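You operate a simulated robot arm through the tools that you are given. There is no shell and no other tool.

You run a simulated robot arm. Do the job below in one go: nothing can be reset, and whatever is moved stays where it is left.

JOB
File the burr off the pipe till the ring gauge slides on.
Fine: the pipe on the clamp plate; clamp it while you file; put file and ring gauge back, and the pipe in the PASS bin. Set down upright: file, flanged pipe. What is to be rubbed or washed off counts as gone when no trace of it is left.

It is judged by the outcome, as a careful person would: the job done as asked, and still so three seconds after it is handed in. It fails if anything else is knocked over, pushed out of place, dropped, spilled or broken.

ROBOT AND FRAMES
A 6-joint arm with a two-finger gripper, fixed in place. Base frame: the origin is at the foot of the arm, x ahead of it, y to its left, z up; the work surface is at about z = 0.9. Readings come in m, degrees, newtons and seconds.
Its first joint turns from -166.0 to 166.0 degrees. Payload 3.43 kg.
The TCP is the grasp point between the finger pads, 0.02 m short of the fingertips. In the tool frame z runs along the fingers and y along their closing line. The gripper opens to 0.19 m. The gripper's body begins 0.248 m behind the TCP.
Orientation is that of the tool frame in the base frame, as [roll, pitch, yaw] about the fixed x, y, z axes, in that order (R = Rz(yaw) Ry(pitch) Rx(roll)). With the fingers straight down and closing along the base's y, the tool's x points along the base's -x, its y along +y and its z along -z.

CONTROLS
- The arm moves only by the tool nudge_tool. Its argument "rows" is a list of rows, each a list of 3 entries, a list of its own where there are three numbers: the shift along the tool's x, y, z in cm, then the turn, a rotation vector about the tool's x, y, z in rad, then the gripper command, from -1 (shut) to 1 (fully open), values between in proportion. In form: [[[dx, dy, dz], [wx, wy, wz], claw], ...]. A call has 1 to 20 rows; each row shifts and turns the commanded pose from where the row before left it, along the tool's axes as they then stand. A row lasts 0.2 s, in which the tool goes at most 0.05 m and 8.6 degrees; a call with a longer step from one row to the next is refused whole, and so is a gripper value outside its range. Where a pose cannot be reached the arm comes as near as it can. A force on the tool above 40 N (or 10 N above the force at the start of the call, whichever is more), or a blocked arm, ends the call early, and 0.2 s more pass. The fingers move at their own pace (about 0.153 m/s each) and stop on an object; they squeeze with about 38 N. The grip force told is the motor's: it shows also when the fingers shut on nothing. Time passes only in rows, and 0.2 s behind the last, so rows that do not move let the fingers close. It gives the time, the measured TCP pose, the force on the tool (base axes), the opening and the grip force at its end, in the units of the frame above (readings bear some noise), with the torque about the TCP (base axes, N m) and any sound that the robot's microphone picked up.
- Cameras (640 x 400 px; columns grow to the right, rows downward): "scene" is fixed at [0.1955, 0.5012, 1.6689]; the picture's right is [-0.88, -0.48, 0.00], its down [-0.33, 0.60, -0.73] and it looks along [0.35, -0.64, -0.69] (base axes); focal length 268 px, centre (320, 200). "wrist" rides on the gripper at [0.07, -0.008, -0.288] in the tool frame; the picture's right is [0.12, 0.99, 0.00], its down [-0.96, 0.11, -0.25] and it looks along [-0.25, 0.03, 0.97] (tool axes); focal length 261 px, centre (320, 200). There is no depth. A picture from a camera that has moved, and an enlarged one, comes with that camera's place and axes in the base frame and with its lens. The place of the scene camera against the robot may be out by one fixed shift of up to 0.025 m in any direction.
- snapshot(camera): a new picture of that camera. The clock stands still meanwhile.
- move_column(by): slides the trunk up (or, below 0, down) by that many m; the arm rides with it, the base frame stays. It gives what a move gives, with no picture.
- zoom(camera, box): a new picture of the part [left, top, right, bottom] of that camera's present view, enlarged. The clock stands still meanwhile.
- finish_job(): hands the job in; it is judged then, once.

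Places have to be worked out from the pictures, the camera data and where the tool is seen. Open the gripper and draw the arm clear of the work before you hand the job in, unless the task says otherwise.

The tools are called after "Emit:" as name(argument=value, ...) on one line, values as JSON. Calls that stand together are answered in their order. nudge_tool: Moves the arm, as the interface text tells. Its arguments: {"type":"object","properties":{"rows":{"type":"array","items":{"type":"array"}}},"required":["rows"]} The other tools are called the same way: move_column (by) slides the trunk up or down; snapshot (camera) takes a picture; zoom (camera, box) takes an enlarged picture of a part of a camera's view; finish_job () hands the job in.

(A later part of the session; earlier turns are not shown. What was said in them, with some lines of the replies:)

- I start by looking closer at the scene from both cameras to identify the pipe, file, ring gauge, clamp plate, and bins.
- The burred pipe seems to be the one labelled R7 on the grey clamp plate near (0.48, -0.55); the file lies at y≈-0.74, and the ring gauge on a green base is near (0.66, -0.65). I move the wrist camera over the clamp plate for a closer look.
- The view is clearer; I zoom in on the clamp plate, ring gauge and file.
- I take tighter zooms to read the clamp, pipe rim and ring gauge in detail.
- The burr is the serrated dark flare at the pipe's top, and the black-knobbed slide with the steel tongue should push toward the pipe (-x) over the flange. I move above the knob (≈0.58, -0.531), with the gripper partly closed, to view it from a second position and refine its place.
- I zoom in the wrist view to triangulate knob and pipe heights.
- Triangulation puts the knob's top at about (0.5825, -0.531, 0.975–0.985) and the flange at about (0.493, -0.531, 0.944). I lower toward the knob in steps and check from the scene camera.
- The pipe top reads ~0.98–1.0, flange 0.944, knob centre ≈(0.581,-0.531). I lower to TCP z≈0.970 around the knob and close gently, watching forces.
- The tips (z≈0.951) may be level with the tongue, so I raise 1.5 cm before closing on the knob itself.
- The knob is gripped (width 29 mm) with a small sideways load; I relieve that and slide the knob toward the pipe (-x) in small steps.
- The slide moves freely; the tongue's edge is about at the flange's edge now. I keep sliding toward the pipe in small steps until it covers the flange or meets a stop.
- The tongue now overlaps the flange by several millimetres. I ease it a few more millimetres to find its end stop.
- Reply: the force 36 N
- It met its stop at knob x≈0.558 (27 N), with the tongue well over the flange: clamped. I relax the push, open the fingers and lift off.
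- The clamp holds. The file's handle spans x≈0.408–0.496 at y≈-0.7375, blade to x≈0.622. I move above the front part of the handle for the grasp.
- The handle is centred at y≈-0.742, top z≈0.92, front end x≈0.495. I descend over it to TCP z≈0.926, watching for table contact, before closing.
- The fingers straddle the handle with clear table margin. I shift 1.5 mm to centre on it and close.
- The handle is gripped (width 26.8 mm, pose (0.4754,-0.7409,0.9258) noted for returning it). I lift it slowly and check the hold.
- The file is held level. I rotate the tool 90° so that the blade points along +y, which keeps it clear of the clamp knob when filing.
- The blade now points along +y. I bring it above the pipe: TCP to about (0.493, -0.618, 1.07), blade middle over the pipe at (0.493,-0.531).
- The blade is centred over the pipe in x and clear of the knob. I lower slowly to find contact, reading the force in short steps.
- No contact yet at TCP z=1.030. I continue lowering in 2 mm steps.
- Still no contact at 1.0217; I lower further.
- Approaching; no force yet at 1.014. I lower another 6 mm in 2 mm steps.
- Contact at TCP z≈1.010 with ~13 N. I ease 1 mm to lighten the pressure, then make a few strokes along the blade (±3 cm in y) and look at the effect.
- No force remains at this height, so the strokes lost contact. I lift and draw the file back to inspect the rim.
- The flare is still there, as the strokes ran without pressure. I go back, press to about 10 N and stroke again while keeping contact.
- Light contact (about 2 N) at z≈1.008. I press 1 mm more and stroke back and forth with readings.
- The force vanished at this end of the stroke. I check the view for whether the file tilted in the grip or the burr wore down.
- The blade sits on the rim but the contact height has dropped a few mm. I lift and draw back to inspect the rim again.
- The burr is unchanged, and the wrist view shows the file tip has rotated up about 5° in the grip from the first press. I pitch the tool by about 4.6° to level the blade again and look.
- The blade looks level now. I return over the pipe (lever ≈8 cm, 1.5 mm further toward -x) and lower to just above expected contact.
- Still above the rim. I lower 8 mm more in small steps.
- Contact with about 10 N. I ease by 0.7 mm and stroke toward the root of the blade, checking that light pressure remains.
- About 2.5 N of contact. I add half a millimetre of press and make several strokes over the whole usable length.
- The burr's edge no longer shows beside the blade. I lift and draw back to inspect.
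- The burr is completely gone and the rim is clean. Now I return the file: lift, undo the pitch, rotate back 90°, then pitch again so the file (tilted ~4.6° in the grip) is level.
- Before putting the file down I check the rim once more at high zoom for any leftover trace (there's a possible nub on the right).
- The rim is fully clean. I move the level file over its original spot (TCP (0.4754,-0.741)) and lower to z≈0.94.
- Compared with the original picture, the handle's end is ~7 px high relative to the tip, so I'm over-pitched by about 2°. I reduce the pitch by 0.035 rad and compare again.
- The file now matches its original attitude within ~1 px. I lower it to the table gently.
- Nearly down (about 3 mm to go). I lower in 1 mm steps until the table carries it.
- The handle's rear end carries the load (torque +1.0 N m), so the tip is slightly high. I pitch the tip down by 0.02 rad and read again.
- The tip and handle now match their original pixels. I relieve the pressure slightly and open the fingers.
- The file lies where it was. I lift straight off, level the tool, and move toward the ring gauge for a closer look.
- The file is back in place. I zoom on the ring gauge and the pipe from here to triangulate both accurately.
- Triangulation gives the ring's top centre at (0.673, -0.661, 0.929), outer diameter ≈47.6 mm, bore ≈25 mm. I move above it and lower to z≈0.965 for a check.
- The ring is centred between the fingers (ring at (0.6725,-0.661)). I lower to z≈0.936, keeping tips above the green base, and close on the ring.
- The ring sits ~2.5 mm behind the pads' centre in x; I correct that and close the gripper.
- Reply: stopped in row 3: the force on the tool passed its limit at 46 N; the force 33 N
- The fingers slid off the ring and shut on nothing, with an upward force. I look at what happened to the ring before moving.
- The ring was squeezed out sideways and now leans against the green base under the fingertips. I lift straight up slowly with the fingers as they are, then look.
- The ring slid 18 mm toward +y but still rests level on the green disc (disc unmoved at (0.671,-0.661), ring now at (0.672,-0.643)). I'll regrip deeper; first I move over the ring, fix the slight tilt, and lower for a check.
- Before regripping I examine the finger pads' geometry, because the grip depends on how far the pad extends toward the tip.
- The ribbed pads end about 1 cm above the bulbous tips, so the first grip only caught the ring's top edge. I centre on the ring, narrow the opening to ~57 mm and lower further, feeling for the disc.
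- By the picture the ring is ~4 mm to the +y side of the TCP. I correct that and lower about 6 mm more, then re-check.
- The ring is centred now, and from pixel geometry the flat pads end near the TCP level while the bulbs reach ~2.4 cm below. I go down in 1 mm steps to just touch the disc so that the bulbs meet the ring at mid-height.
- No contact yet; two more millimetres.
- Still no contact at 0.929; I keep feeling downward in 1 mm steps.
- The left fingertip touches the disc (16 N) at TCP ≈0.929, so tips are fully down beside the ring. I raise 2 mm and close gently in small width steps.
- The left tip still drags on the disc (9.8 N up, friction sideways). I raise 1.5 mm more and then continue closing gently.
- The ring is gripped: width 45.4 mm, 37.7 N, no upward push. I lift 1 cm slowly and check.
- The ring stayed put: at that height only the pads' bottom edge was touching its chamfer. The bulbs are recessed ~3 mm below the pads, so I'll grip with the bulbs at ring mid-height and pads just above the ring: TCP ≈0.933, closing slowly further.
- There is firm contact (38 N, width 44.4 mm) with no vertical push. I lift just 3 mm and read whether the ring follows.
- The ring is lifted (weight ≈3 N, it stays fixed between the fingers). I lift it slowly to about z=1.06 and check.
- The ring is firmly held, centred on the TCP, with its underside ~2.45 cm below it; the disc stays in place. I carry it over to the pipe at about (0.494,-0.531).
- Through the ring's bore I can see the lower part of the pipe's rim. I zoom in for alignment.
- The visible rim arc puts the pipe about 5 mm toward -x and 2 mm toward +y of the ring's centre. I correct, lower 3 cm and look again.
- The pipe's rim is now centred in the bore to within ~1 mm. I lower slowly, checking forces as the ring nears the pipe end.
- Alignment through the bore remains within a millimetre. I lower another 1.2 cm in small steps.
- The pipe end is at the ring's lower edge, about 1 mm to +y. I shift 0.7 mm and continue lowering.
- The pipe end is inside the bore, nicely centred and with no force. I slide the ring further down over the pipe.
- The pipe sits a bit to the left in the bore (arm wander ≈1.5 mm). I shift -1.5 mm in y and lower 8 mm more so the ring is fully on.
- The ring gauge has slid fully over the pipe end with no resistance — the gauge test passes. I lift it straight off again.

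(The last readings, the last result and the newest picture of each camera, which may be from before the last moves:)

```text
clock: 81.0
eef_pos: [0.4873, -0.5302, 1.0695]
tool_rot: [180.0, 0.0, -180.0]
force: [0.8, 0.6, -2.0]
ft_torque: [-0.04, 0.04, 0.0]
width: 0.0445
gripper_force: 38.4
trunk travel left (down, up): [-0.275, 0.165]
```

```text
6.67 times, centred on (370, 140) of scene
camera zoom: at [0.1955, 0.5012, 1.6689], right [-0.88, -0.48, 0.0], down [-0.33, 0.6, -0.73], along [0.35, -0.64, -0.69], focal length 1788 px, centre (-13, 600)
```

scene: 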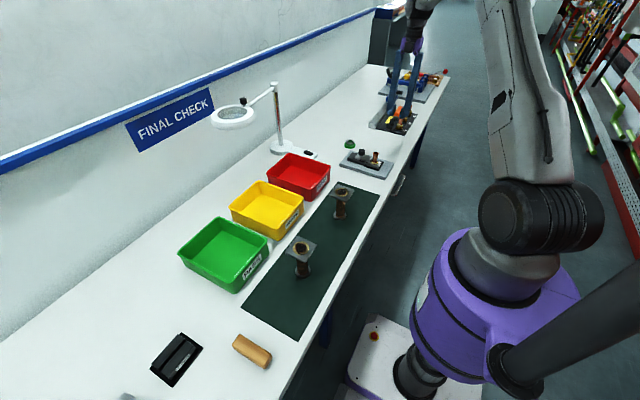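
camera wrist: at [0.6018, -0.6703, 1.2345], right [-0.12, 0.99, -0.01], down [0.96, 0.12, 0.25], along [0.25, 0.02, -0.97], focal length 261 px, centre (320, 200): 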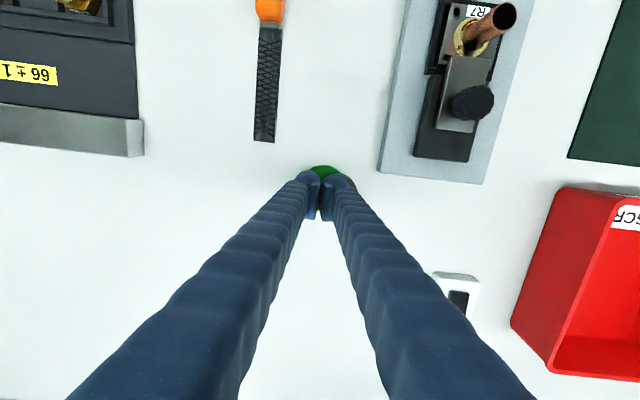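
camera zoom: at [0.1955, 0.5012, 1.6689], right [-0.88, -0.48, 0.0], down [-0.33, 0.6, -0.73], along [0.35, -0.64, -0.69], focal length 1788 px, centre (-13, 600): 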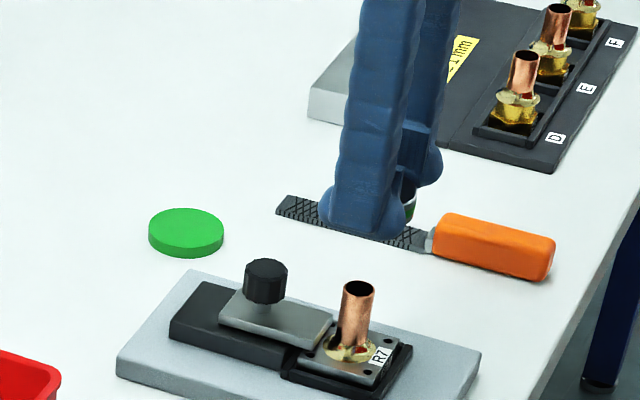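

Now I return the ring to the green disc at about (0.672, -0.661).

Emit:
nudge_tool(rows=[[[-1.4, -1.0, -0.3], [0, 0, 0], -0.65], [[-2.8, -2.0, 0], [0, 0, 0], -0.65], [[-2.8, -2.0, 0], [0, 0, 0], -0.65], [[-2.8, -2.0, 0], [0, 0, 0], -0.65], [[-2.8, -2.0, 0], [0, 0, 0], -0.65], [[-2.8, -2.0, 0], [0, 0, 0], -0.65], [[-1.9, -1.3, 0], [0, 0, 0], -0.65], [[-1.0, -0.7, 0], [0, 0, 0], -0.65], [[0, 0, 0], [0, 0, 0], -0.65]])

Emit:
zoom(camera="wrist", box=[260, 150, 380, 260])

```text
clock: 83.0
eef_pos: [0.6728, -0.6593, 1.0738]
tool_rot: [180.0, 0.0, 180.0]
force: [0.6, 0.0, -1.5]
ft_torque: [0.0, 0.01, 0.02]
width: 0.0444
gripper_force: 37.7
trunk travel left (down, up): [-0.275, 0.165]
```

```text
3.64 times, centred on (320, 205) of wrist
camera zoom: at [0.6023, -0.6696, 1.3607], right [-0.12, 0.99, 0.0], down [0.96, 0.12, 0.25], along [0.25, 0.03, -0.97], focal length 948 px, centre (320, 182)
```

zoom: 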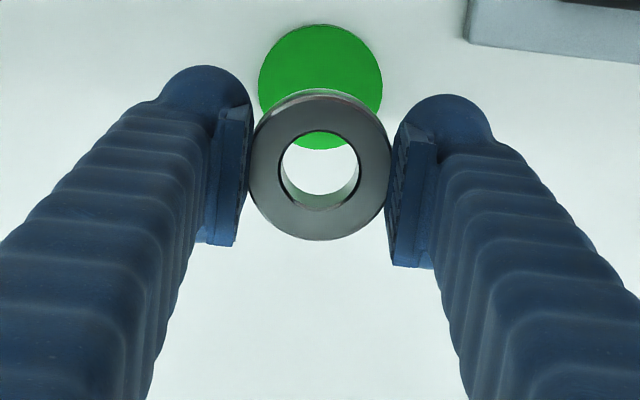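

The ring is above the disc's centre within ~1 mm. I lower it, first to ~8 mm above the disc.

Emit:
nudge_tool(rows=[[[0.1, 0, 2], [0, 0, 0], -0.65], [[0, 0, 3], [0, 0, 0], -0.65], [[0, 0, 3], [0, 0, 0], -0.65], [[0, 0, 3], [0, 0, 0], -0.65], [[0, 0, 1.5], [0, 0, 0], -0.65], [[0, 0, 0.5], [0, 0, 0], -0.65], [[0, 0, 0], [0, 0, 0], -0.65]])

Emit:
zoom(camera="wrist", box=[260, 150, 380, 260])

Emit:
zoom(camera="scene", box=[335, 115, 385, 155])

```text
clock: 84.5
eef_pos: [0.6708, -0.6603, 0.9437]
tool_rot: [180.0, 0.1, 180.0]
force: [-0.1, 0.1, -1.7]
ft_torque: [-0.02, -0.02, -0.02]
width: 0.0444
gripper_force: 38.1
trunk travel left (down, up): [-0.275, 0.165]
```

```text
3.64 times, centred on (320, 205) of wrist
camera zoom: at [0.6013, -0.6713, 1.2299], right [-0.12, 0.99, 0.0], down [0.96, 0.12, 0.25], along [0.25, 0.03, -0.97], focal length 948 px, centre (320, 182)
```

zoom: 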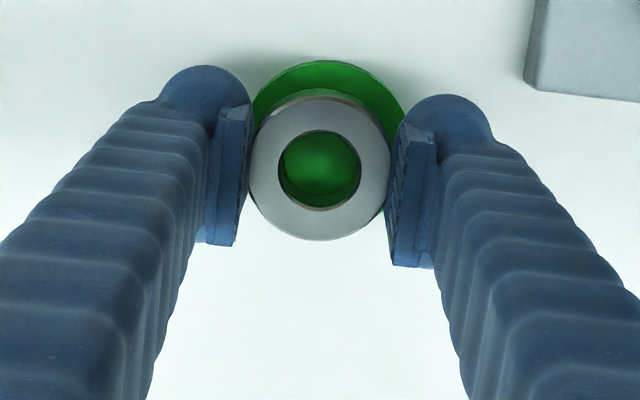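

```text
10.00 times, centred on (360, 135) of scene
camera zoom: at [0.1955, 0.5012, 1.6689], right [-0.88, -0.48, 0.0], down [-0.33, 0.6, -0.73], along [0.35, -0.64, -0.69], focal length 2682 px, centre (-80, 850)
```

zoom: 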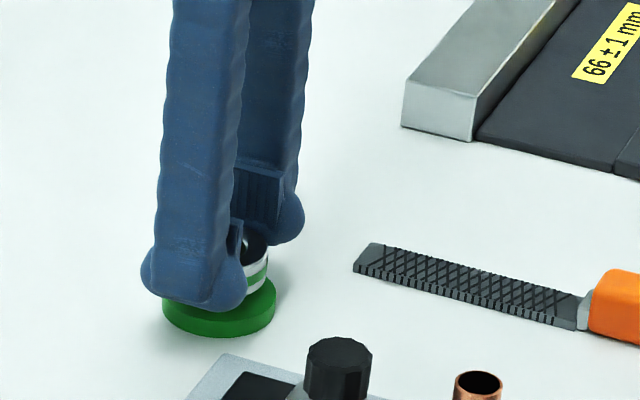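

Well centred. I lower the remaining centimetre in small steps until the disc takes the ring's weight.

Emit:
nudge_tool(rows=[[[0, 0, 0.4], [0, 0, 0], -0.65], [[0, 0, 0.3], [0, 0, 0], -0.65], [[0, 0, 0.1], [0, 0, 0], -0.65], [[0, 0, 0], [0, 0, 0], -0.65]])

```text
clock: 85.5
eef_pos: [0.671, -0.66, 0.936]
tool_rot: [179.9, 0.0, 179.9]
force: [0.2, -0.1, -1.5]
ft_torque: [0.03, 0.03, -0.01]
width: 0.0445
gripper_force: 38.0
trunk travel left (down, up): [-0.275, 0.165]
```

Still carrying its weight; I go on in 0.5–1 mm steps.

Emit:
nudge_tool(rows=[[[0, 0, 0.1], [0, 0, 0], -0.65], [[0, 0, 0.1], [0, 0, 0], -0.65], [[0, 0, 0], [0, 0, 0], -0.65]])

```text
clock: 86.3
eef_pos: [0.6707, -0.6597, 0.9332]
tool_rot: [180.0, 0.1, 180.0]
force: [0.7, 0.3, 6.3]
ft_torque: [0.09, 0.14, -0.05]
width: 0.0444
gripper_force: 38.1
trunk travel left (down, up): [-0.275, 0.165]
```

The ring rests on the disc (about 8 N). I relieve the pressure by 0.7 mm and open the fingers.

Emit:
nudge_tool(rows=[[[0, 0, -0.07], [0, 0, 0], -0.65], [[0, 0, 0], [0, 0, 0], -0.45], [[0, 0, 0], [0, 0, 0], -0.35], [[0, 0, 0], [0, 0, 0], -0.2], [[0, 0, 0], [0, 0, 0], -0.1], [[0, 0, 0], [0, 0, 0], -0.1]])

Emit:
zoom(camera="wrist", box=[260, 150, 380, 260])

```text
clock: 87.8
eef_pos: [0.6721, -0.6603, 0.9338]
tool_rot: [179.9, 0.0, 179.9]
force: [-0.6, 0.1, 0.2]
ft_torque: [0.05, -0.01, -0.01]
width: 0.0855
gripper_force: 0.1
trunk travel left (down, up): [-0.275, 0.165]
```

```text
3.64 times, centred on (320, 205) of wrist
camera zoom: at [0.6017, -0.6698, 1.2213], right [-0.12, 0.99, 0.0], down [0.96, 0.12, 0.25], along [0.25, 0.03, -0.97], focal length 948 px, centre (320, 182)
```

zoom: 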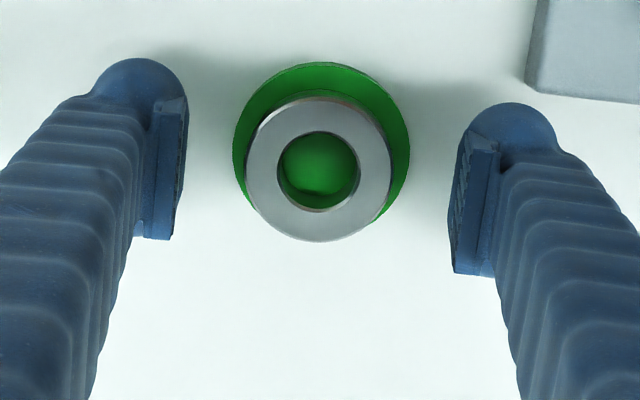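

The ring gauge is back on its disc, concentric within ~2 mm. I lift straight up and move to the clamp's knob at (0.558,-0.531).

Emit:
nudge_tool(rows=[[[0, 0, -1.5], [0, 0, 0], -0.1], [[0, 0, -3], [0, 0, 0], -0.1], [[0, 0, -4], [0, 0, 0], -0.1], [[0, 0, -4], [0, 0, 0], -0.1], [[3, 3.2, 0], [0, 0, 0], -0.15], [[3, 3.2, 0], [0, 0, 0], -0.2], [[3, 3.2, 0], [0, 0, 0], -0.2], [[2.4, 3.3, 0], [0, 0, 0], -0.2], [[0, 0, 0], [0, 0, 0], -0.2]])

Emit:
zoom(camera="wrist", box=[260, 110, 380, 240])

Emit:
zoom(camera="scene", box=[330, 110, 430, 180])

```text
clock: 89.8
eef_pos: [0.5575, -0.5321, 1.0585]
tool_rot: [180.0, 0.0, 180.0]
force: [0.3, 0.4, -0.2]
ft_torque: [-0.03, 0.02, 0.04]
width: 0.0761
gripper_force: 0.0
trunk travel left (down, up): [-0.275, 0.165]
```

```text
3.08 times, centred on (320, 175) of wrist
camera zoom: at [0.4871, -0.5409, 1.3461], right [-0.12, 0.99, 0.0], down [0.96, 0.12, 0.25], along [0.25, 0.03, -0.97], focal length 802 px, centre (320, 277)
```

zoom: 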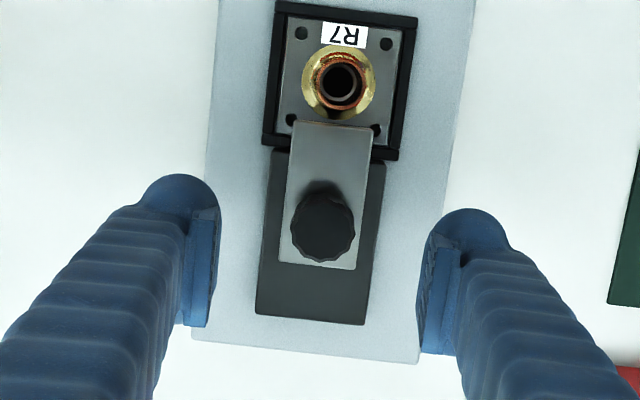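

```text
5.71 times, centred on (380, 145) of scene
camera zoom: at [0.1955, 0.5012, 1.6689], right [-0.88, -0.48, 0.0], down [-0.33, 0.6, -0.73], along [0.35, -0.64, -0.69], focal length 1533 px, centre (-23, 514)
```

zoom: 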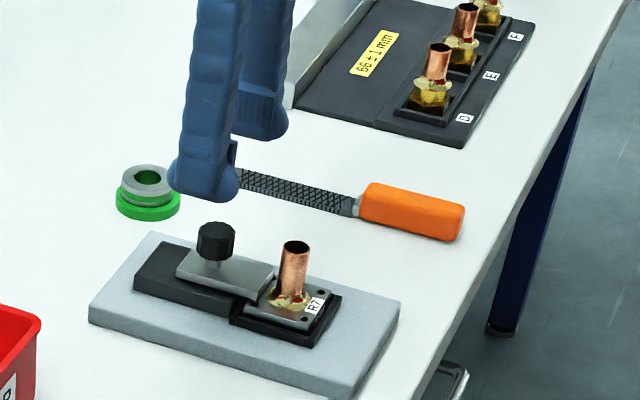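

All items are in place. I lower onto the knob (TCP z≈0.981) and close to slide the clamp open.

Emit:
nudge_tool(rows=[[[0, 0.1, 3.5], [0, 0, 0], -0.2], [[0, 0, 2.7], [0, 0, 0], -0.2], [[0, 0, 1.3], [0, 0, 0], -0.2], [[0, 0, 0.2], [0, 0, 0], -0.3], [[0, 0, 0], [0, 0, 0], -0.5], [[0, 0, 0], [0, 0, 0], -0.65], [[0, 0, 0], [0, 0, 0], -0.7], [[0, 0, 0], [0, 0, 0], -0.8]])

Emit:
zoom(camera="wrist", box=[260, 60, 380, 220])

```text
clock: 91.5
eef_pos: [0.5571, -0.5293, 0.9814]
tool_rot: [179.9, 0.0, -180.0]
force: [-0.2, 1.4, -1.7]
ft_torque: [-0.04, -0.05, 0.01]
width: 0.0287
gripper_force: 45.5
trunk travel left (down, up): [-0.275, 0.165]
```

```text
2.50 times, centred on (320, 140) of wrist
camera zoom: at [0.488, -0.5397, 1.2685], right [-0.12, 0.99, 0.0], down [0.96, 0.12, 0.25], along [0.25, 0.03, -0.97], focal length 652 px, centre (320, 350)
```

zoom: 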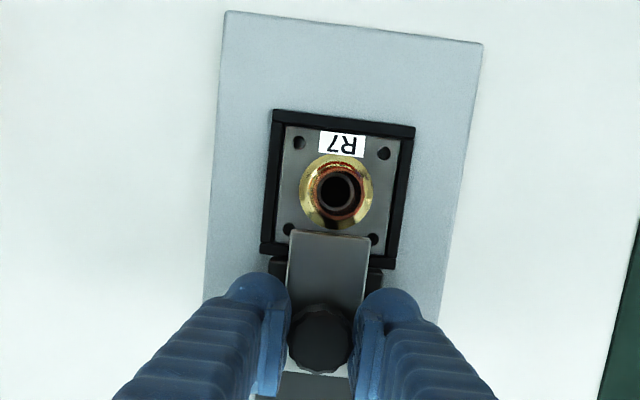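

Knob gripped. I slide it back in +x by about 2.3 cm to its original open position.

Emit:
nudge_tool(rows=[[[-0.3, 0, 0], [0, 0, 0], -0.8], [[-0.4, 0, 0], [0, 0, 0], -0.8], [[-0.4, 0, 0], [0, 0, 0], -0.8], [[-0.4, 0, 0], [0, 0, 0], -0.8], [[-0.4, 0, 0], [0, 0, 0], -0.8], [[-0.3, 0, 0], [0, 0, 0], -0.8], [[0, 0, 0], [0, 0, 0], -0.8]])

Emit:
zoom(camera="wrist", box=[260, 60, 380, 220])

```text
clock: 93.2
eef_pos: [0.5794, -0.5299, 0.9817]
tool_rot: [179.9, 0.0, -180.0]
force: [-1.7, 5.2, -12.0]
ft_torque: [0.03, -0.06, -0.03]
width: 0.0288
gripper_force: 45.3
trunk travel left (down, up): [-0.275, 0.165]
```

```text
2.50 times, centred on (320, 140) of wrist
camera zoom: at [0.5103, -0.54, 1.2686], right [-0.12, 0.99, 0.0], down [0.96, 0.12, 0.25], along [0.25, 0.03, -0.97], focal length 652 px, centre (320, 350)
```

zoom: 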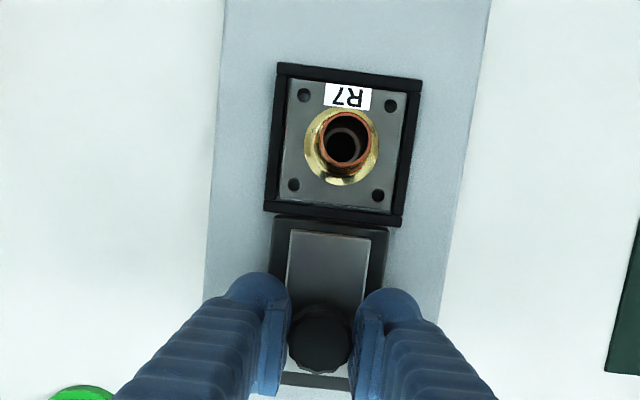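

The tongue is fully clear of the flange, matching its original place. I nudge 1 mm more, release the knob and lift clear.

Emit:
nudge_tool(rows=[[[-0.12, 0, 0.1], [0, 0, 0], -0.8], [[0, 0, 0], [0, 0, 0], -0.5], [[0, 0, 0], [0, 0, 0], -0.2], [[0, 0, 0], [0, 0, 0], -0.2], [[0, 0, -3], [0, 0, 0], -0.2], [[0, 0, -4], [0, 0, 0], -0.2], [[2.1, 0, -3], [0, 0, 0], -0.2], [[2.1, 0, 0], [0, 0, 0], -0.2], [[2.1, 0, 0], [0, 0, 0], -0.3], [[2.2, 0, 0], [0, 0, 0], -0.4], [[0, 0, 0], [0, 0, 0], -0.4]])

Emit:
zoom(camera="wrist", box=[260, 130, 380, 290])

Emit:
zoom(camera="scene", box=[330, 110, 430, 180])

```text
clock: 95.5
eef_pos: [0.4952, -0.5303, 1.0814]
tool_rot: [-179.9, 0.1, -179.8]
force: [0.7, -0.3, 0.2]
ft_torque: [0.03, 0.03, 0.02]
width: 0.0571
gripper_force: 0.0
trunk travel left (down, up): [-0.275, 0.165]
```

```text
2.50 times, centred on (320, 210) of wrist
camera zoom: at [0.4252, -0.5408, 1.3684], right [-0.12, 0.99, 0.0], down [0.96, 0.12, 0.25], along [0.25, 0.03, -0.97], focal length 652 px, centre (320, 175)
```

zoom: 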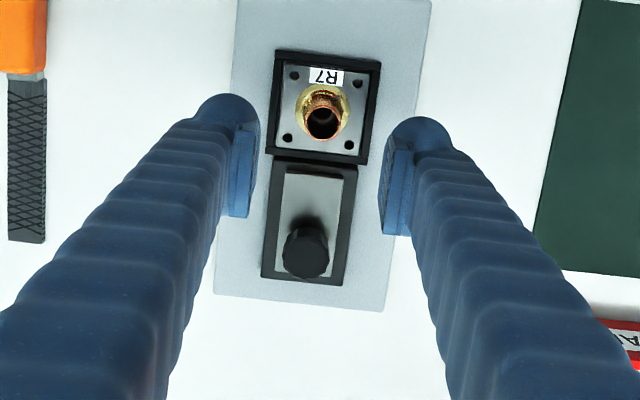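

```text
5.71 times, centred on (380, 145) of scene
camera zoom: at [0.1955, 0.5012, 1.6689], right [-0.88, -0.48, 0.0], down [-0.33, 0.6, -0.73], along [0.35, -0.64, -0.69], focal length 1533 px, centre (-23, 514)
```

zoom: 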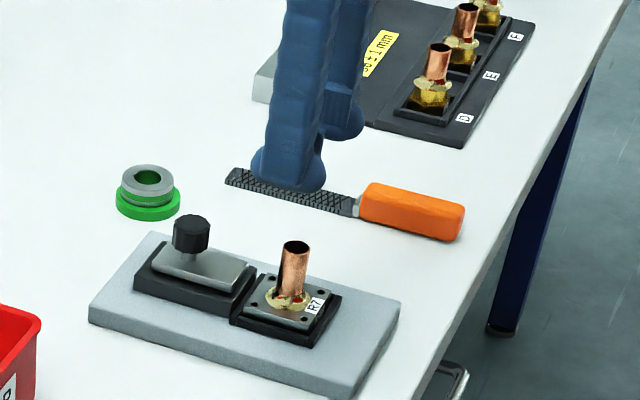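

The clamp is open and the pipe is free. The rim sits ~4 mm to -x and 1.5 mm to +y of the TCP; I correct and lower to just above the braze collar (TCP z≈0.978).

Emit:
nudge_tool(rows=[[[0.4, 0.15, 2], [0, 0, 0], -0.4], [[0, 0, 3], [0, 0, 0], -0.4], [[0, 0, 3], [0, 0, 0], -0.4], [[0, 0, 1.5], [0, 0, 0], -0.4], [[0, 0, 0.6], [0, 0, 0], -0.4], [[0, 0, 0], [0, 0, 0], -0.4]])

Emit:
zoom(camera="wrist", box=[280, 150, 360, 250])

Emit:
zoom(camera="scene", box=[345, 125, 405, 170])

```text
clock: 97.0
eef_pos: [0.4903, -0.5272, 0.9791]
tool_rot: [180.0, 0.1, 180.0]
force: [0.3, -0.3, -0.1]
ft_torque: [0.01, -0.01, 0.0]
width: 0.0571
gripper_force: 0.1
trunk travel left (down, up): [-0.275, 0.165]
```

```text
4.00 times, centred on (320, 200) of wrist
camera zoom: at [0.4216, -0.538, 1.2659], right [-0.12, 0.99, 0.0], down [0.96, 0.12, 0.25], along [0.25, 0.03, -0.97], focal length 1043 px, centre (320, 200)
```

zoom: 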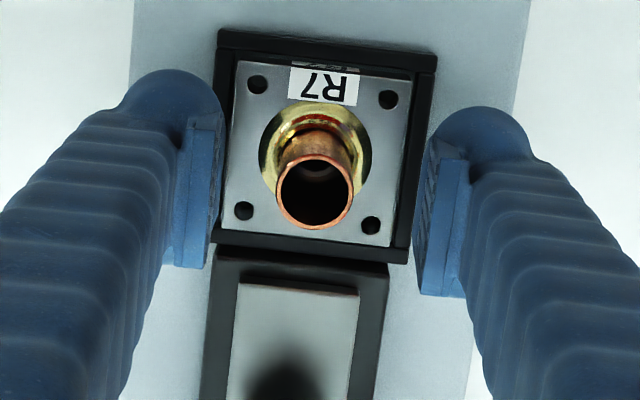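

```text
8.89 times, centred on (375, 148) of scene
camera zoom: at [0.1955, 0.5012, 1.6689], right [-0.88, -0.48, 0.0], down [-0.33, 0.6, -0.73], along [0.35, -0.64, -0.69], focal length 2384 px, centre (-169, 667)
```

zoom: 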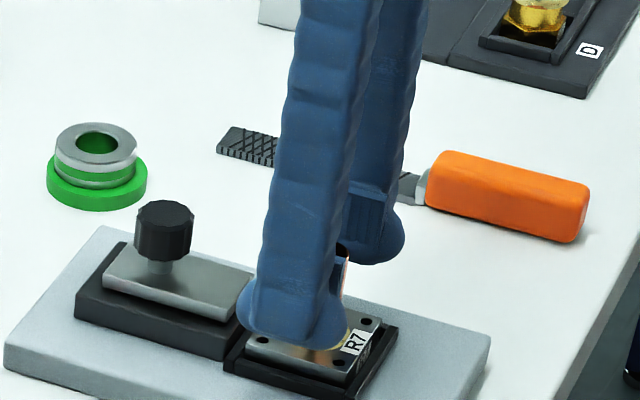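

The pipe is centred between the fingers within ~1 mm. I shift 1 mm and close on it.

Emit:
nudge_tool(rows=[[[0, -0.12, 0], [0, 0, 0], -0.6], [[0, 0, 0], [0, 0, 0], -0.7], [[0, 0, 0], [0, 0, 0], -0.78], [[0, 0, 0], [0, 0, 0], -0.9], [[0, 0, 0], [0, 0, 0], -0.9]])

Emit:
zoom(camera="wrist", box=[280, 150, 360, 250])

```text
clock: 98.2
eef_pos: [0.4904, -0.5293, 0.9793]
tool_rot: [-179.9, 0.1, 180.0]
force: [-0.1, -1.1, 0.8]
ft_torque: [-0.01, -0.02, -0.01]
width: 0.0208
gripper_force: 38.1
trunk travel left (down, up): [-0.275, 0.165]
```

```text
4.00 times, centred on (320, 200) of wrist
camera zoom: at [0.4218, -0.5389, 1.2663], right [-0.12, 0.99, 0.0], down [0.96, 0.12, 0.25], along [0.25, 0.03, -0.97], focal length 1043 px, centre (320, 200)
```

zoom: 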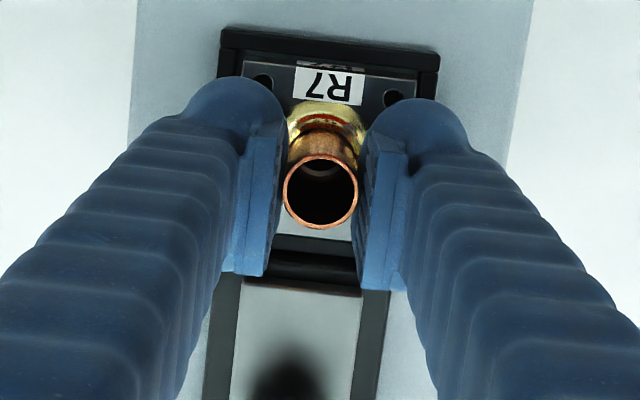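

The pipe is gripped (20.8 mm, 38 N). I lift it straight out of the nest slowly.

Emit:
nudge_tool(rows=[[[0, 0, -0.3], [0, 0, 0], -0.95], [[0, 0, -0.5], [0, 0, 0], -0.95], [[0, 0, -0.7], [0, 0, 0], -0.95], [[0, 0, -1], [0, 0, 0], -0.95], [[0, 0, -1.5], [0, 0, 0], -0.95], [[0, 0, 0], [0, 0, 0], -0.95]])

Emit:
zoom(camera="scene", box=[345, 115, 405, 170])

Emit:
zoom(camera="wrist", box=[280, 130, 360, 250])

```text
clock: 99.5
eef_pos: [0.4922, -0.5303, 1.0178]
tool_rot: [179.9, 0.0, -180.0]
force: [0.0, -0.2, -4.5]
ft_torque: [0.03, 0.02, -0.03]
width: 0.0204
gripper_force: 37.8
trunk travel left (down, up): [-0.275, 0.165]
```

```text
7.27 times, centred on (375, 142) of scene
camera zoom: at [0.1955, 0.5012, 1.6689], right [-0.88, -0.48, 0.0], down [-0.33, 0.6, -0.73], along [0.35, -0.64, -0.69], focal length 1951 px, centre (-80, 618)
```

zoom: 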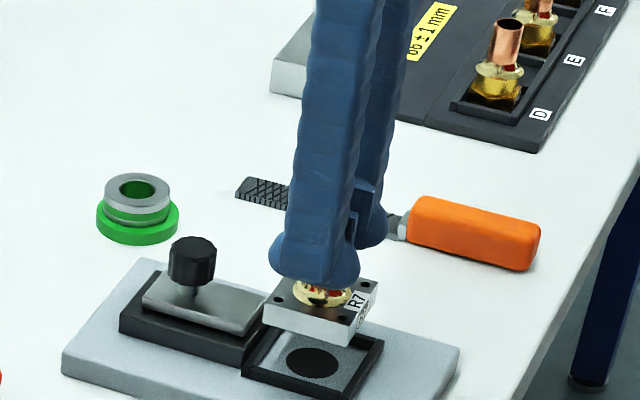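

```text
3.33 times, centred on (320, 190) of wrist
camera zoom: at [0.4233, -0.5398, 1.3051], right [-0.12, 0.99, 0.0], down [0.96, 0.12, 0.25], along [0.25, 0.03, -0.97], focal length 869 px, centre (320, 233)
```

zoom: 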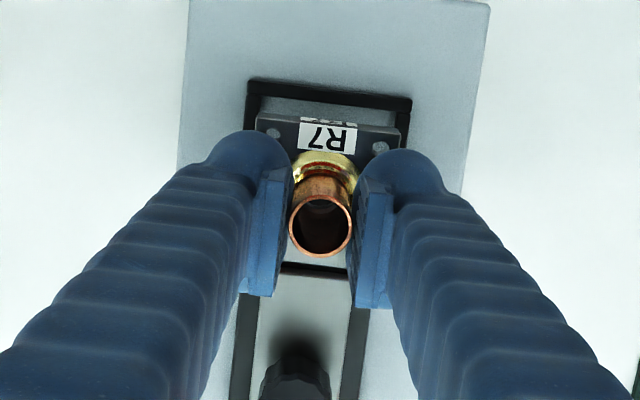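

The pipe is out, upright and steady (weight ≈4.5 N). I raise it to z≈1.2 for the transfer and take a scene look at the PASS bin.

Emit:
nudge_tool(rows=[[[0, 0, -1.5], [0, 0, 0], -0.95], [[0, 0, -2.5], [0, 0, 0], -0.95], [[0, 0, -3], [0, 0, 0], -0.95], [[0, 0, -3], [0, 0, 0], -0.95], [[0, 0, -3], [0, 0, 0], -0.95], [[0, 0, -2.5], [0, 0, 0], -0.95], [[0, 0, -1.5], [0, 0, 0], -0.95], [[0, 0, -0.5], [0, 0, 0], -0.95], [[0, 0, 0], [0, 0, 0], -0.95]])

Emit:
zoom(camera="scene", box=[160, 170, 360, 310])

Emit:
snapshot(camera="scene")

Emit:
snapshot(camera="wrist")

```text
clock: 101.5
eef_pos: [0.4908, -0.53, 1.1933]
tool_rot: [180.0, 0.1, 179.9]
force: [0.3, -0.2, -4.7]
ft_torque: [0.01, -0.01, 0.03]
width: 0.0206
gripper_force: 37.9
trunk travel left (down, up): [-0.275, 0.165]
```

```text
2.86 times, centred on (260, 240) of scene
camera zoom: at [0.1955, 0.5012, 1.6689], right [-0.88, -0.48, 0.0], down [-0.33, 0.6, -0.73], along [0.35, -0.64, -0.69], focal length 766 px, centre (491, 86)
```

zoom: 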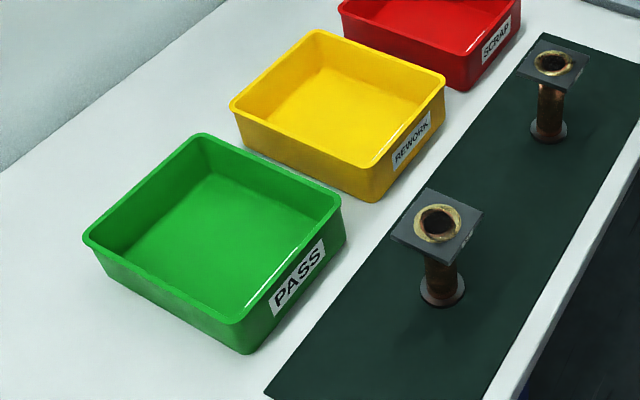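

```text
taken
```

scene: 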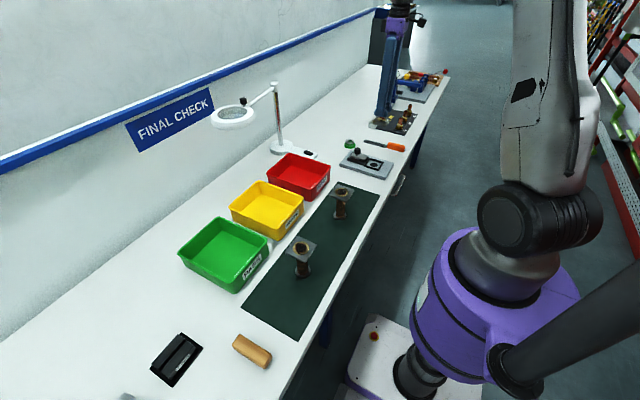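

```text
taken
camera wrist: at [0.4217, -0.5403, 1.4805], right [-0.12, 0.99, 0.0], down [0.96, 0.12, 0.25], along [0.25, 0.03, -0.97], focal length 261 px, centre (320, 200)
```

wrist: 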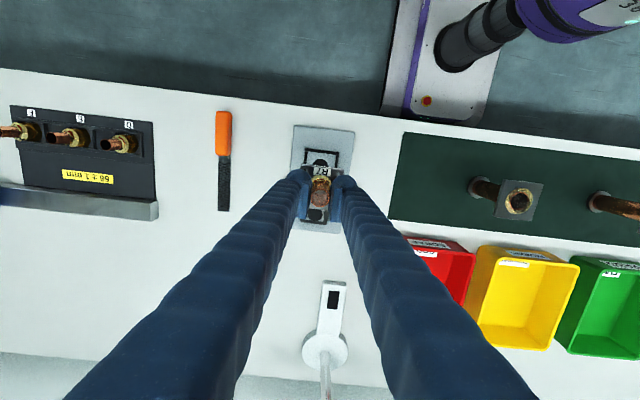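

The pipe is clear above everything (flange underside ≈1.14 m). The PASS bin's centre computes to about (0.735, 0.19). I carry the pipe there in two legs, starting gently.

Emit:
nudge_tool(rows=[[[-0.4, 1.2, 0], [0, 0, 0], -0.95], [[-0.8, 2.4, 0], [0, 0, 0], -0.95], [[-1.15, 3.4, 0], [0, 0, 0], -0.95], [[-1.3, 3.8, 0], [0, 0, 0], -0.95], [[-1.3, 3.8, 0], [0, 0, 0], -0.95], [[-1.3, 3.8, 0], [0, 0, 0], -0.95], [[-1.3, 3.8, 0], [0, 0, 0], -0.95], [[-1.3, 3.8, 0], [0, 0, 0], -0.95], [[-1.3, 3.8, 0], [0, 0, 0], -0.95], [[-1.3, 3.8, 0], [0, 0, 0], -0.95], [[-1.3, 3.8, 0], [0, 0, 0], -0.95], [[-0.8, 2.4, 0], [0, 0, 0], -0.95], [[-0.4, 1.2, 0], [0, 0, 0], -0.95], [[0, 0, 0], [0, 0, 0], -0.95]])

Emit:
snapshot(camera="wrist")

Emit:
snapshot(camera="scene")

```text
clock: 104.5
eef_pos: [0.6326, -0.1178, 1.1933]
tool_rot: [-180.0, 0.0, -180.0]
force: [-0.5, 0.4, -4.5]
ft_torque: [-0.05, -0.03, -0.01]
width: 0.0206
gripper_force: 38.0
trunk travel left (down, up): [-0.275, 0.165]
```

```text
taken
camera wrist: at [0.5627, -0.1278, 1.4813], right [-0.12, 0.99, 0.0], down [0.96, 0.12, 0.25], along [0.25, 0.03, -0.97], focal length 261 px, centre (320, 200)
```

wrist: 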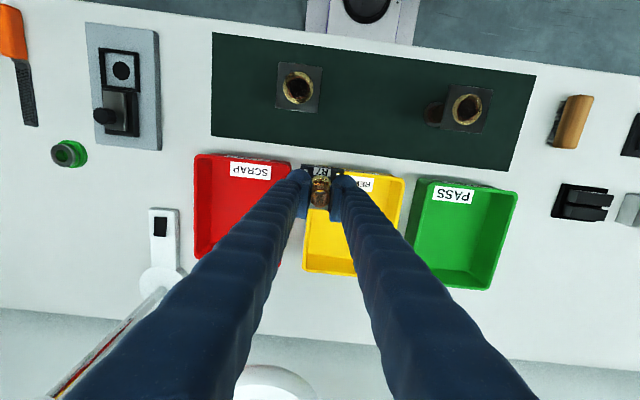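

```text
taken
```

scene: 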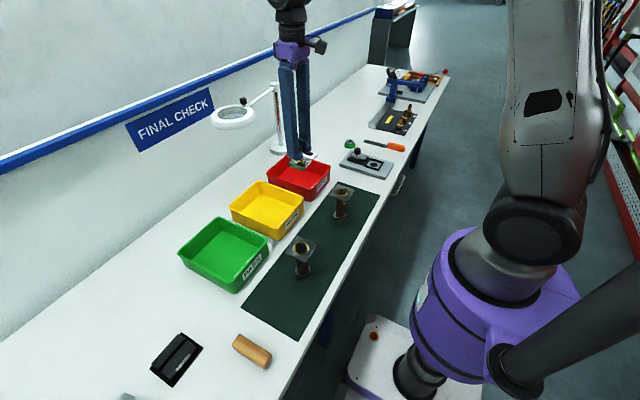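

Bin corners from this view give the PASS bin centre as (0.736, 0.184). I carry the pipe the remaining leg to above it.

Emit:
nudge_tool(rows=[[[-0.4, 1.2, 0], [0, 0, 0], -0.95], [[-0.8, 2.4, 0], [0, 0, 0], -0.95], [[-1.25, 3.6, 0], [0, 0, 0], -0.95], [[-1.3, 3.8, 0], [0, 0, 0], -0.95], [[-1.3, 3.8, 0], [0, 0, 0], -0.95], [[-1.3, 3.8, 0], [0, 0, 0], -0.95], [[-1.3, 3.8, 0], [0, 0, 0], -0.95], [[-1.25, 3.6, 0], [0, 0, 0], -0.95], [[-0.9, 2.7, 0], [0, 0, 0], -0.95], [[-0.5, 1.4, 0], [0, 0, 0], -0.95], [[0, 0, 0], [0, 0, 0], -0.95]])

Emit:
snapshot(camera="wrist")

Emit:
snapshot(camera="scene")

```text
clock: 107.0
eef_pos: [0.7333, 0.185, 1.1947]
tool_rot: [180.0, 0.0, 180.0]
force: [-0.3, -0.2, -3.2]
ft_torque: [0.02, 0.01, 0.0]
width: 0.021
gripper_force: 38.1
trunk travel left (down, up): [-0.275, 0.165]
```

```text
taken
camera wrist: at [0.664, 0.1755, 1.4822], right [-0.12, 0.99, 0.0], down [0.96, 0.12, 0.25], along [0.25, 0.03, -0.97], focal length 261 px, centre (320, 200)
```

wrist: 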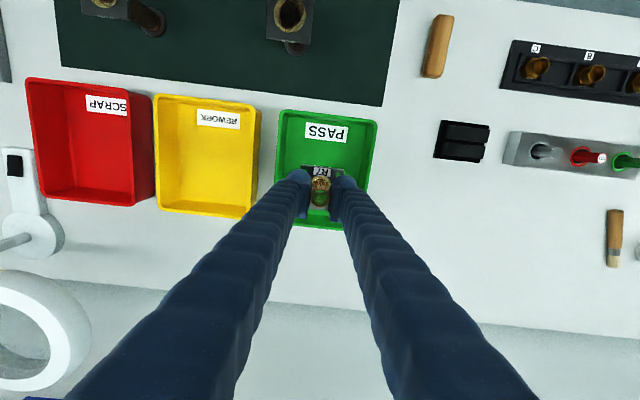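

```text
taken
```

scene: 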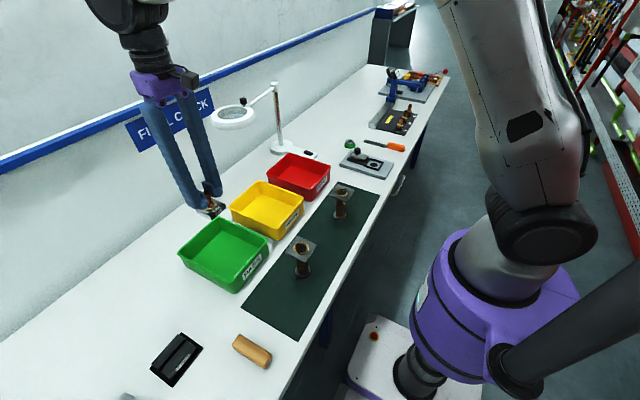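

The pipe is above the PASS bin (rim spans x 0.632–0.846, y 0.10–0.281). I lower it into the middle, stopping ~1.5–2 cm above the floor.

Emit:
nudge_tool(rows=[[[-0.4, 0.4, 1.5], [0, 0, 0], -0.95], [[0, 0, 3], [0, 0, 0], -0.95], [[0, 0, 3.5], [0, 0, 0], -0.95], [[0, 0, 3.5], [0, 0, 0], -0.95], [[0, 0, 3.5], [0, 0, 0], -0.95], [[0, 0, 3], [0, 0, 0], -0.95], [[0, 0, 2], [0, 0, 0], -0.95], [[0, 0, 1], [0, 0, 0], -0.95], [[0, 0, 0], [0, 0, 0], -0.95]])

Emit:
zoom(camera="scene", box=[160, 180, 290, 300])

Emit:
zoom(camera="wrist", box=[220, 60, 420, 260])

```text
clock: 109.0
eef_pos: [0.7373, 0.1861, 0.9854]
tool_rot: [-180.0, 0.0, 180.0]
force: [-0.6, 0.1, -3.7]
ft_torque: [-0.04, -0.01, -0.01]
width: 0.0206
gripper_force: 37.9
trunk travel left (down, up): [-0.275, 0.165]
```

```text
3.33 times, centred on (225, 240) of scene
camera zoom: at [0.1955, 0.5012, 1.6689], right [-0.88, -0.48, 0.0], down [-0.33, 0.6, -0.73], along [0.35, -0.64, -0.69], focal length 894 px, centre (637, 67)
```

zoom: 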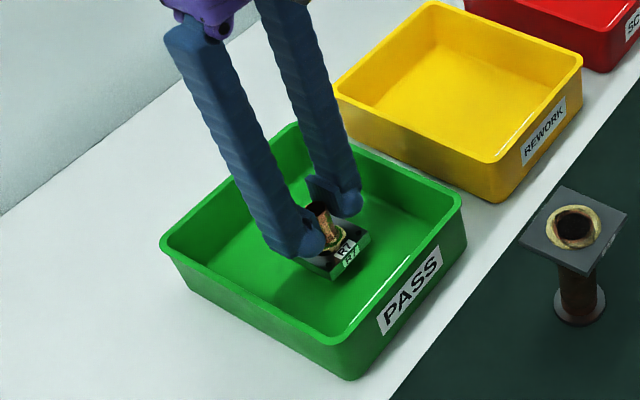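

```text
2.00 times, centred on (320, 160) of wrist
camera zoom: at [0.6679, 0.1767, 1.2714], right [-0.12, 0.99, 0.0], down [0.96, 0.12, 0.25], along [0.25, 0.03, -0.97], focal length 521 px, centre (320, 280)
```

zoom: 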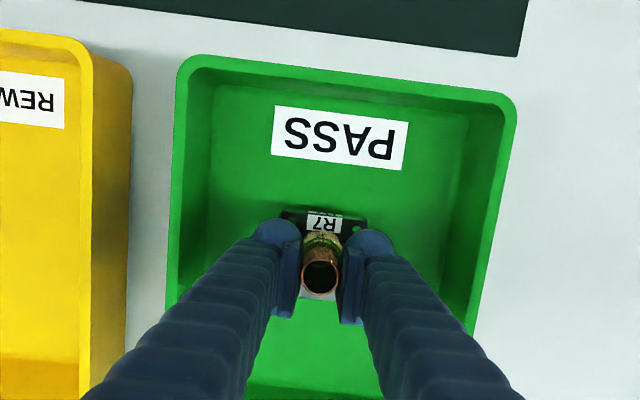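

The pipe is inside the PASS bin, upright and clear of the walls. I lower the last ~3 cm with force checks.

Emit:
nudge_tool(rows=[[[0, 0, 0.7], [0, 0, 0], -0.95], [[0, 0, 0.6], [0, 0, 0], -0.95], [[0, 0, 0.4], [0, 0, 0], -0.95], [[0, 0, 0.3], [0, 0, 0], -0.95], [[0, 0, 0], [0, 0, 0], -0.95]])

Emit:
zoom(camera="scene", box=[200, 220, 260, 270])

```text
clock: 110.2
eef_pos: [0.7381, 0.187, 0.9646]
tool_rot: [180.0, 0.0, -180.0]
force: [0.4, 0.5, -3.6]
ft_torque: [0.02, 0.0, -0.01]
width: 0.0209
gripper_force: 37.8
trunk travel left (down, up): [-0.275, 0.165]
```

```text
8.00 times, centred on (230, 245) of scene
camera zoom: at [0.1955, 0.5012, 1.6689], right [-0.88, -0.48, 0.0], down [-0.33, 0.6, -0.73], along [0.35, -0.64, -0.69], focal length 2146 px, centre (1040, -160)
```

zoom: 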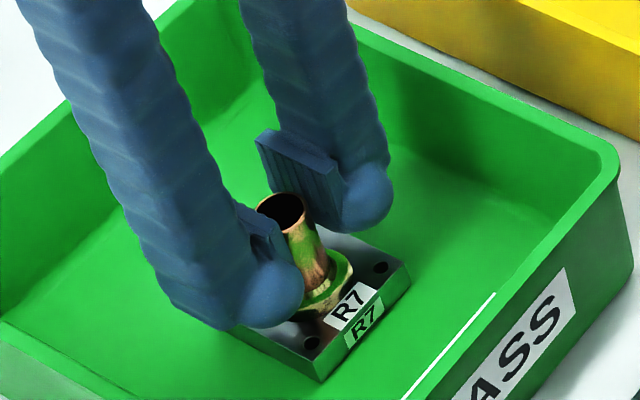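

Close to the floor but still carrying the weight. I continue in 1–2 mm steps.

Emit:
nudge_tool(rows=[[[0, 0, 0.2], [0, 0, 0], -0.95], [[0, 0, 0.2], [0, 0, 0], -0.95], [[0, 0, 0.1], [0, 0, 0], -0.95], [[0, 0, 0], [0, 0, 0], -0.95]])

```text
clock: 111.2
eef_pos: [0.7376, 0.1859, 0.9612]
tool_rot: [179.9, 0.3, -180.0]
force: [4.7, 8.4, 29.6]
ft_torque: [0.09, -0.09, -0.01]
width: 0.0207
gripper_force: 38.3
trunk travel left (down, up): [-0.275, 0.165]
```

The flange is on the bin floor (pressing 30 N). I relieve 3 mm of command and check.

Emit:
nudge_tool(rows=[[[0, 0, -0.15], [0, 0, 0], -0.95], [[0, 0, -0.13], [0, 0, 0], -0.95], [[0, 0, 0], [0, 0, 0], -0.95]])

Emit:
zoom(camera="scene", box=[200, 220, 260, 270])

```text
clock: 112.0
eef_pos: [0.7354, 0.1845, 0.9614]
tool_rot: [-179.9, 0.0, -180.0]
force: [3.4, 1.1, 8.7]
ft_torque: [0.01, -0.53, 0.01]
width: 0.0208
gripper_force: 37.9
trunk travel left (down, up): [-0.275, 0.165]
```

```text
8.00 times, centred on (230, 245) of scene
camera zoom: at [0.1955, 0.5012, 1.6689], right [-0.88, -0.48, 0.0], down [-0.33, 0.6, -0.73], along [0.35, -0.64, -0.69], focal length 2146 px, centre (1040, -160)
```

zoom: 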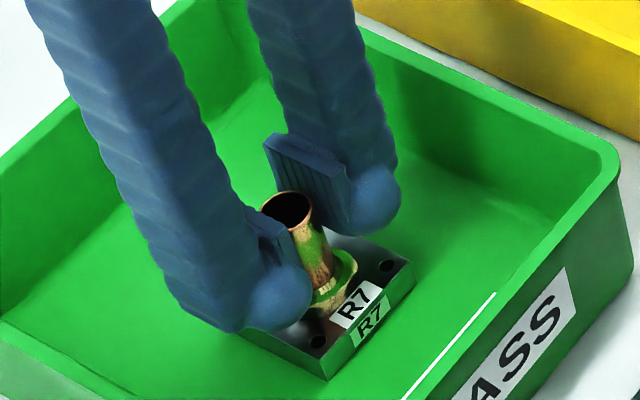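

It rests on the floor with a small residual load. I ease another 0.8 mm and open the fingers gently.

Emit:
nudge_tool(rows=[[[0, 0, -0.07], [0, 0, 0], -0.95], [[0, 0, 0], [0, 0, 0], -0.85], [[0, 0, 0], [0, 0, 0], -0.7], [[0, 0, 0], [0, 0, 0], -0.5], [[0, 0, 0], [0, 0, 0], -0.4], [[0, 0, 0], [0, 0, 0], -0.4]])

Emit:
zoom(camera="scene", box=[200, 220, 260, 270])

Emit:
zoom(camera="wrist", box=[270, 120, 370, 250])

```text
clock: 113.3
eef_pos: [0.7362, 0.1861, 0.963]
tool_rot: [180.0, 0.1, -180.0]
force: [0.7, 0.4, 0.5]
ft_torque: [0.0, 0.0, 0.0]
width: 0.0572
gripper_force: 0.1
trunk travel left (down, up): [-0.275, 0.165]
```

```text
8.00 times, centred on (230, 245) of scene
camera zoom: at [0.1955, 0.5012, 1.6689], right [-0.88, -0.48, 0.0], down [-0.33, 0.6, -0.73], along [0.35, -0.64, -0.69], focal length 2146 px, centre (1040, -160)
```

zoom: 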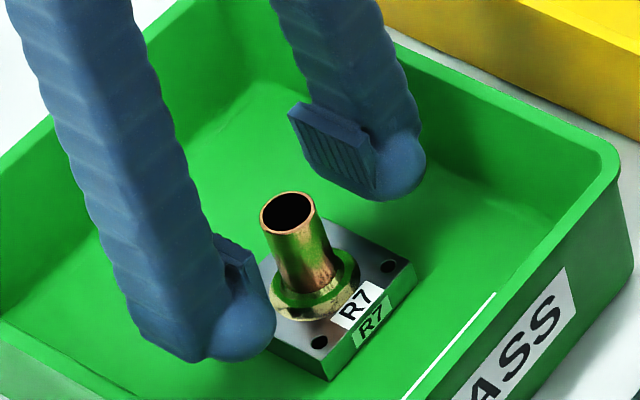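

```text
3.08 times, centred on (320, 185) of wrist
camera zoom: at [0.6675, 0.1754, 1.2506], right [-0.12, 0.99, 0.0], down [0.96, 0.12, 0.25], along [0.25, 0.03, -0.97], focal length 802 px, centre (320, 246)
```

zoom: 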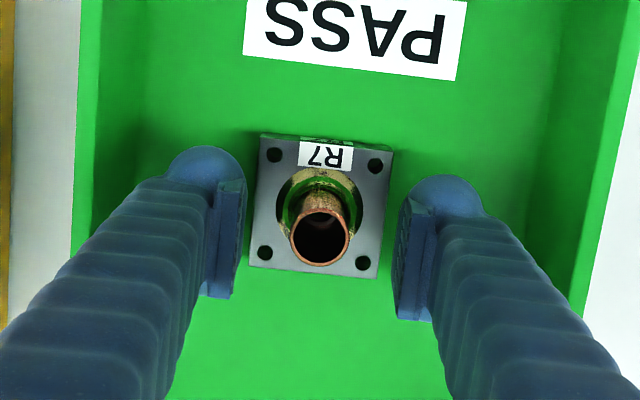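

The pipe stands upright in the PASS bin, released. I withdraw straight up and then away to a clear position.

Emit:
nudge_tool(rows=[[[0, 0, -1.5], [0, 0, 0], -0.4], [[0, 0, -3], [0, 0, 0], -0.4], [[0, 0, -4.5], [0, 0, 0], -0.4], [[0, 0, -4.5], [0, 0, 0], -0.4], [[0, 0, -4.5], [0, 0, 0], -0.4], [[0, 0, -4.5], [0, 0, 0], -0.2], [[0, 0, -4], [0, 0, 0], 0], [[0, 0, -3], [0, 0, 0], 0.5], [[1.3, -3.8, 0], [0, 0, 0], 1], [[1.3, -3.8, 0], [0, 0, 0], 1], [[1.3, -3.8, 0], [0, 0, 0], 1], [[1.3, -3.8, 0], [0, 0, 0], 1], [[1.3, -3.8, 0], [0, 0, 0], 1], [[1.3, -3.8, 0], [0, 0, 0], 1], [[1.3, -3.8, 0], [0, 0, 0], 1], [[1.3, -3.8, 0], [0, 0, 0], 1], [[1.3, -3.8, 0], [0, 0, 0], 1], [[0, 0, 0], [0, 0, 0], 1]])

Emit:
snapshot(camera="scene")

Emit:
zoom(camera="scene", box=[165, 170, 345, 310])

Emit:
zoom(camera="scene", box=[320, 60, 460, 190])

Emit:
snapshot(camera="wrist")

```text
clock: 117.2
eef_pos: [0.6212, -0.1609, 1.2575]
tool_rot: [180.0, 0.1, -179.9]
force: [-0.3, -0.4, -0.1]
ft_torque: [0.1, 0.0, 0.02]
width: 0.1903
gripper_force: 0.0
trunk travel left (down, up): [-0.275, 0.165]
```

```text
taken
```

scene: 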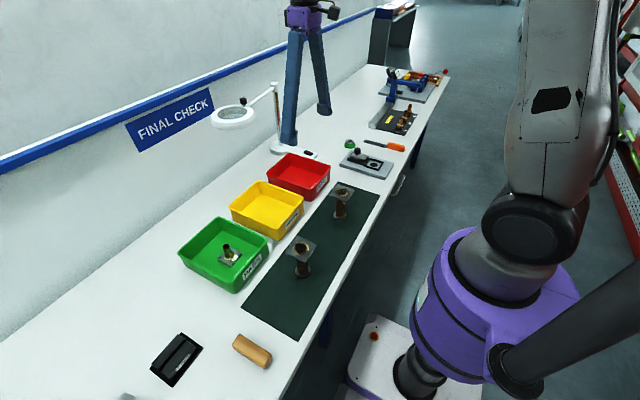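

```text
2.86 times, centred on (255, 240) of scene
camera zoom: at [0.1955, 0.5012, 1.6689], right [-0.88, -0.48, 0.0], down [-0.33, 0.6, -0.73], along [0.35, -0.64, -0.69], focal length 766 px, centre (506, 86)
```

zoom: 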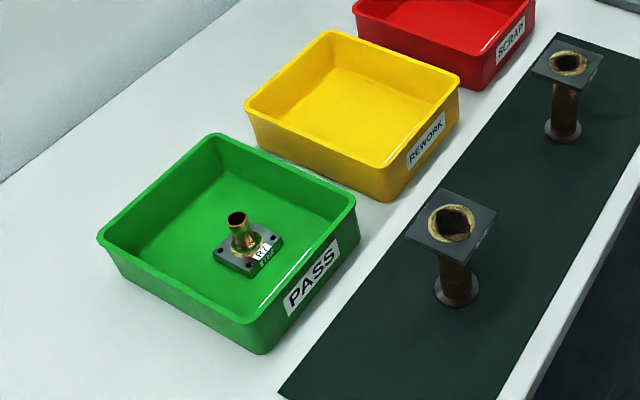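

```text
3.08 times, centred on (390, 125) of scene
camera zoom: at [0.1955, 0.5012, 1.6689], right [-0.88, -0.48, 0.0], down [-0.33, 0.6, -0.73], along [0.35, -0.64, -0.69], focal length 825 px, centre (105, 431)
```

zoom: 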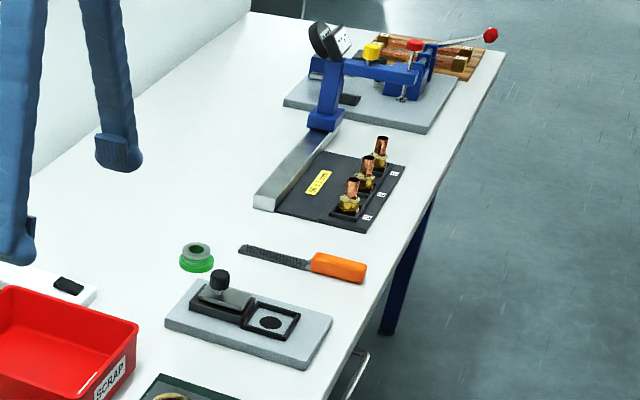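

```text
taken
camera wrist: at [0.5516, -0.1703, 1.5443], right [-0.12, 0.99, 0.0], down [0.96, 0.12, 0.25], along [0.25, 0.03, -0.97], focal length 261 px, centre (320, 200)
```

wrist: 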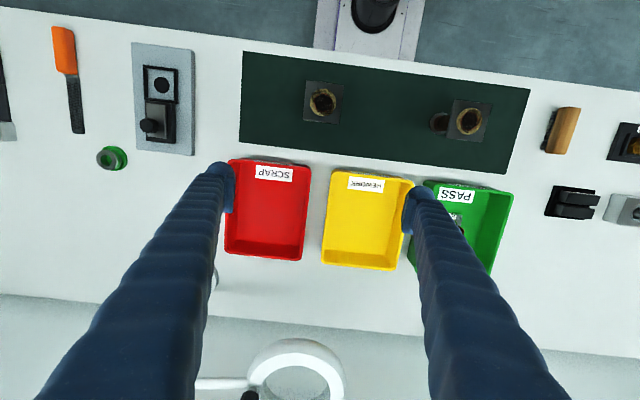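

Everything is in place: pipe upright in PASS, file and ring gauge back, clamp open. I do a last close check of the pipe end and the ring/file.

Emit:
zoom(camera="scene", box=[215, 235, 245, 265])

Emit:
zoom(camera="scene", box=[335, 130, 410, 180])

```text
13.33 times, centred on (230, 250) of scene
camera zoom: at [0.1955, 0.5012, 1.6689], right [-0.88, -0.48, 0.0], down [-0.33, 0.6, -0.73], along [0.35, -0.64, -0.69], focal length 3576 px, centre (1520, -467)
```

zoom: 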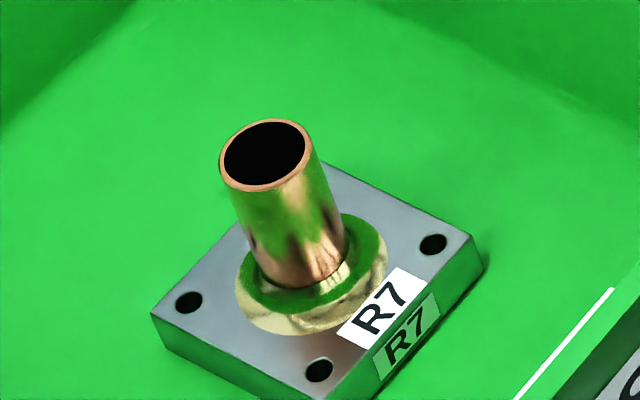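

```text
8.00 times, centred on (372, 155) of scene
camera zoom: at [0.1955, 0.5012, 1.6689], right [-0.88, -0.48, 0.0], down [-0.33, 0.6, -0.73], along [0.35, -0.64, -0.69], focal length 2146 px, centre (-100, 560)
```

zoom: 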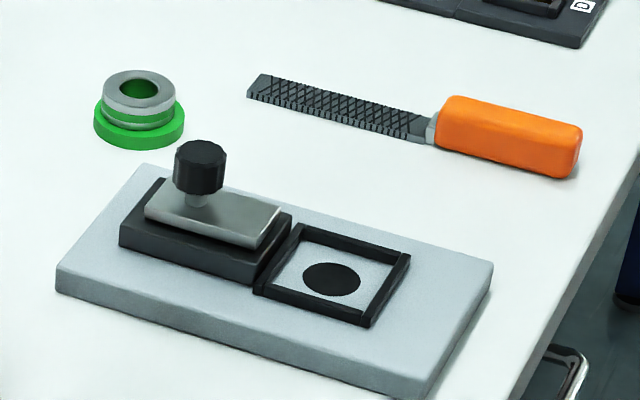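

The pipe end has no burr left and the pipe stands upright in the PASS bin. The file and ring gauge are back in place, the clamp is open, and the arm is clear with its gripper open. I hand the job in.

Emit:
finish_job()

```text
The job is handed in.
```

The burr is filed off the R7 pipe. The ring gauge slid fully over the end with no resistance, and the pipe now stands upright in the PASS bin. No trace of the burr shows on the rim in the last close-up.

- **Clamp:** the slide held the pipe's flange while I filed, and I drew it back to its open position before lifting the pipe out.
- **File:** it is back where it lay, flat on the table. It tipped slightly in the grip during the first strokes, so I levelled it before setting it down.
- **Ring gauge:** it is back on its green disc, centred to within about 2 mm. My first grip slipped and pushed the gauge about 18 mm sideways. It stayed on the disc, and nothing fell or looked damaged.

I saw nothing else moved or knocked over in the final pictures. The arm is clear of the work with the gripper open.
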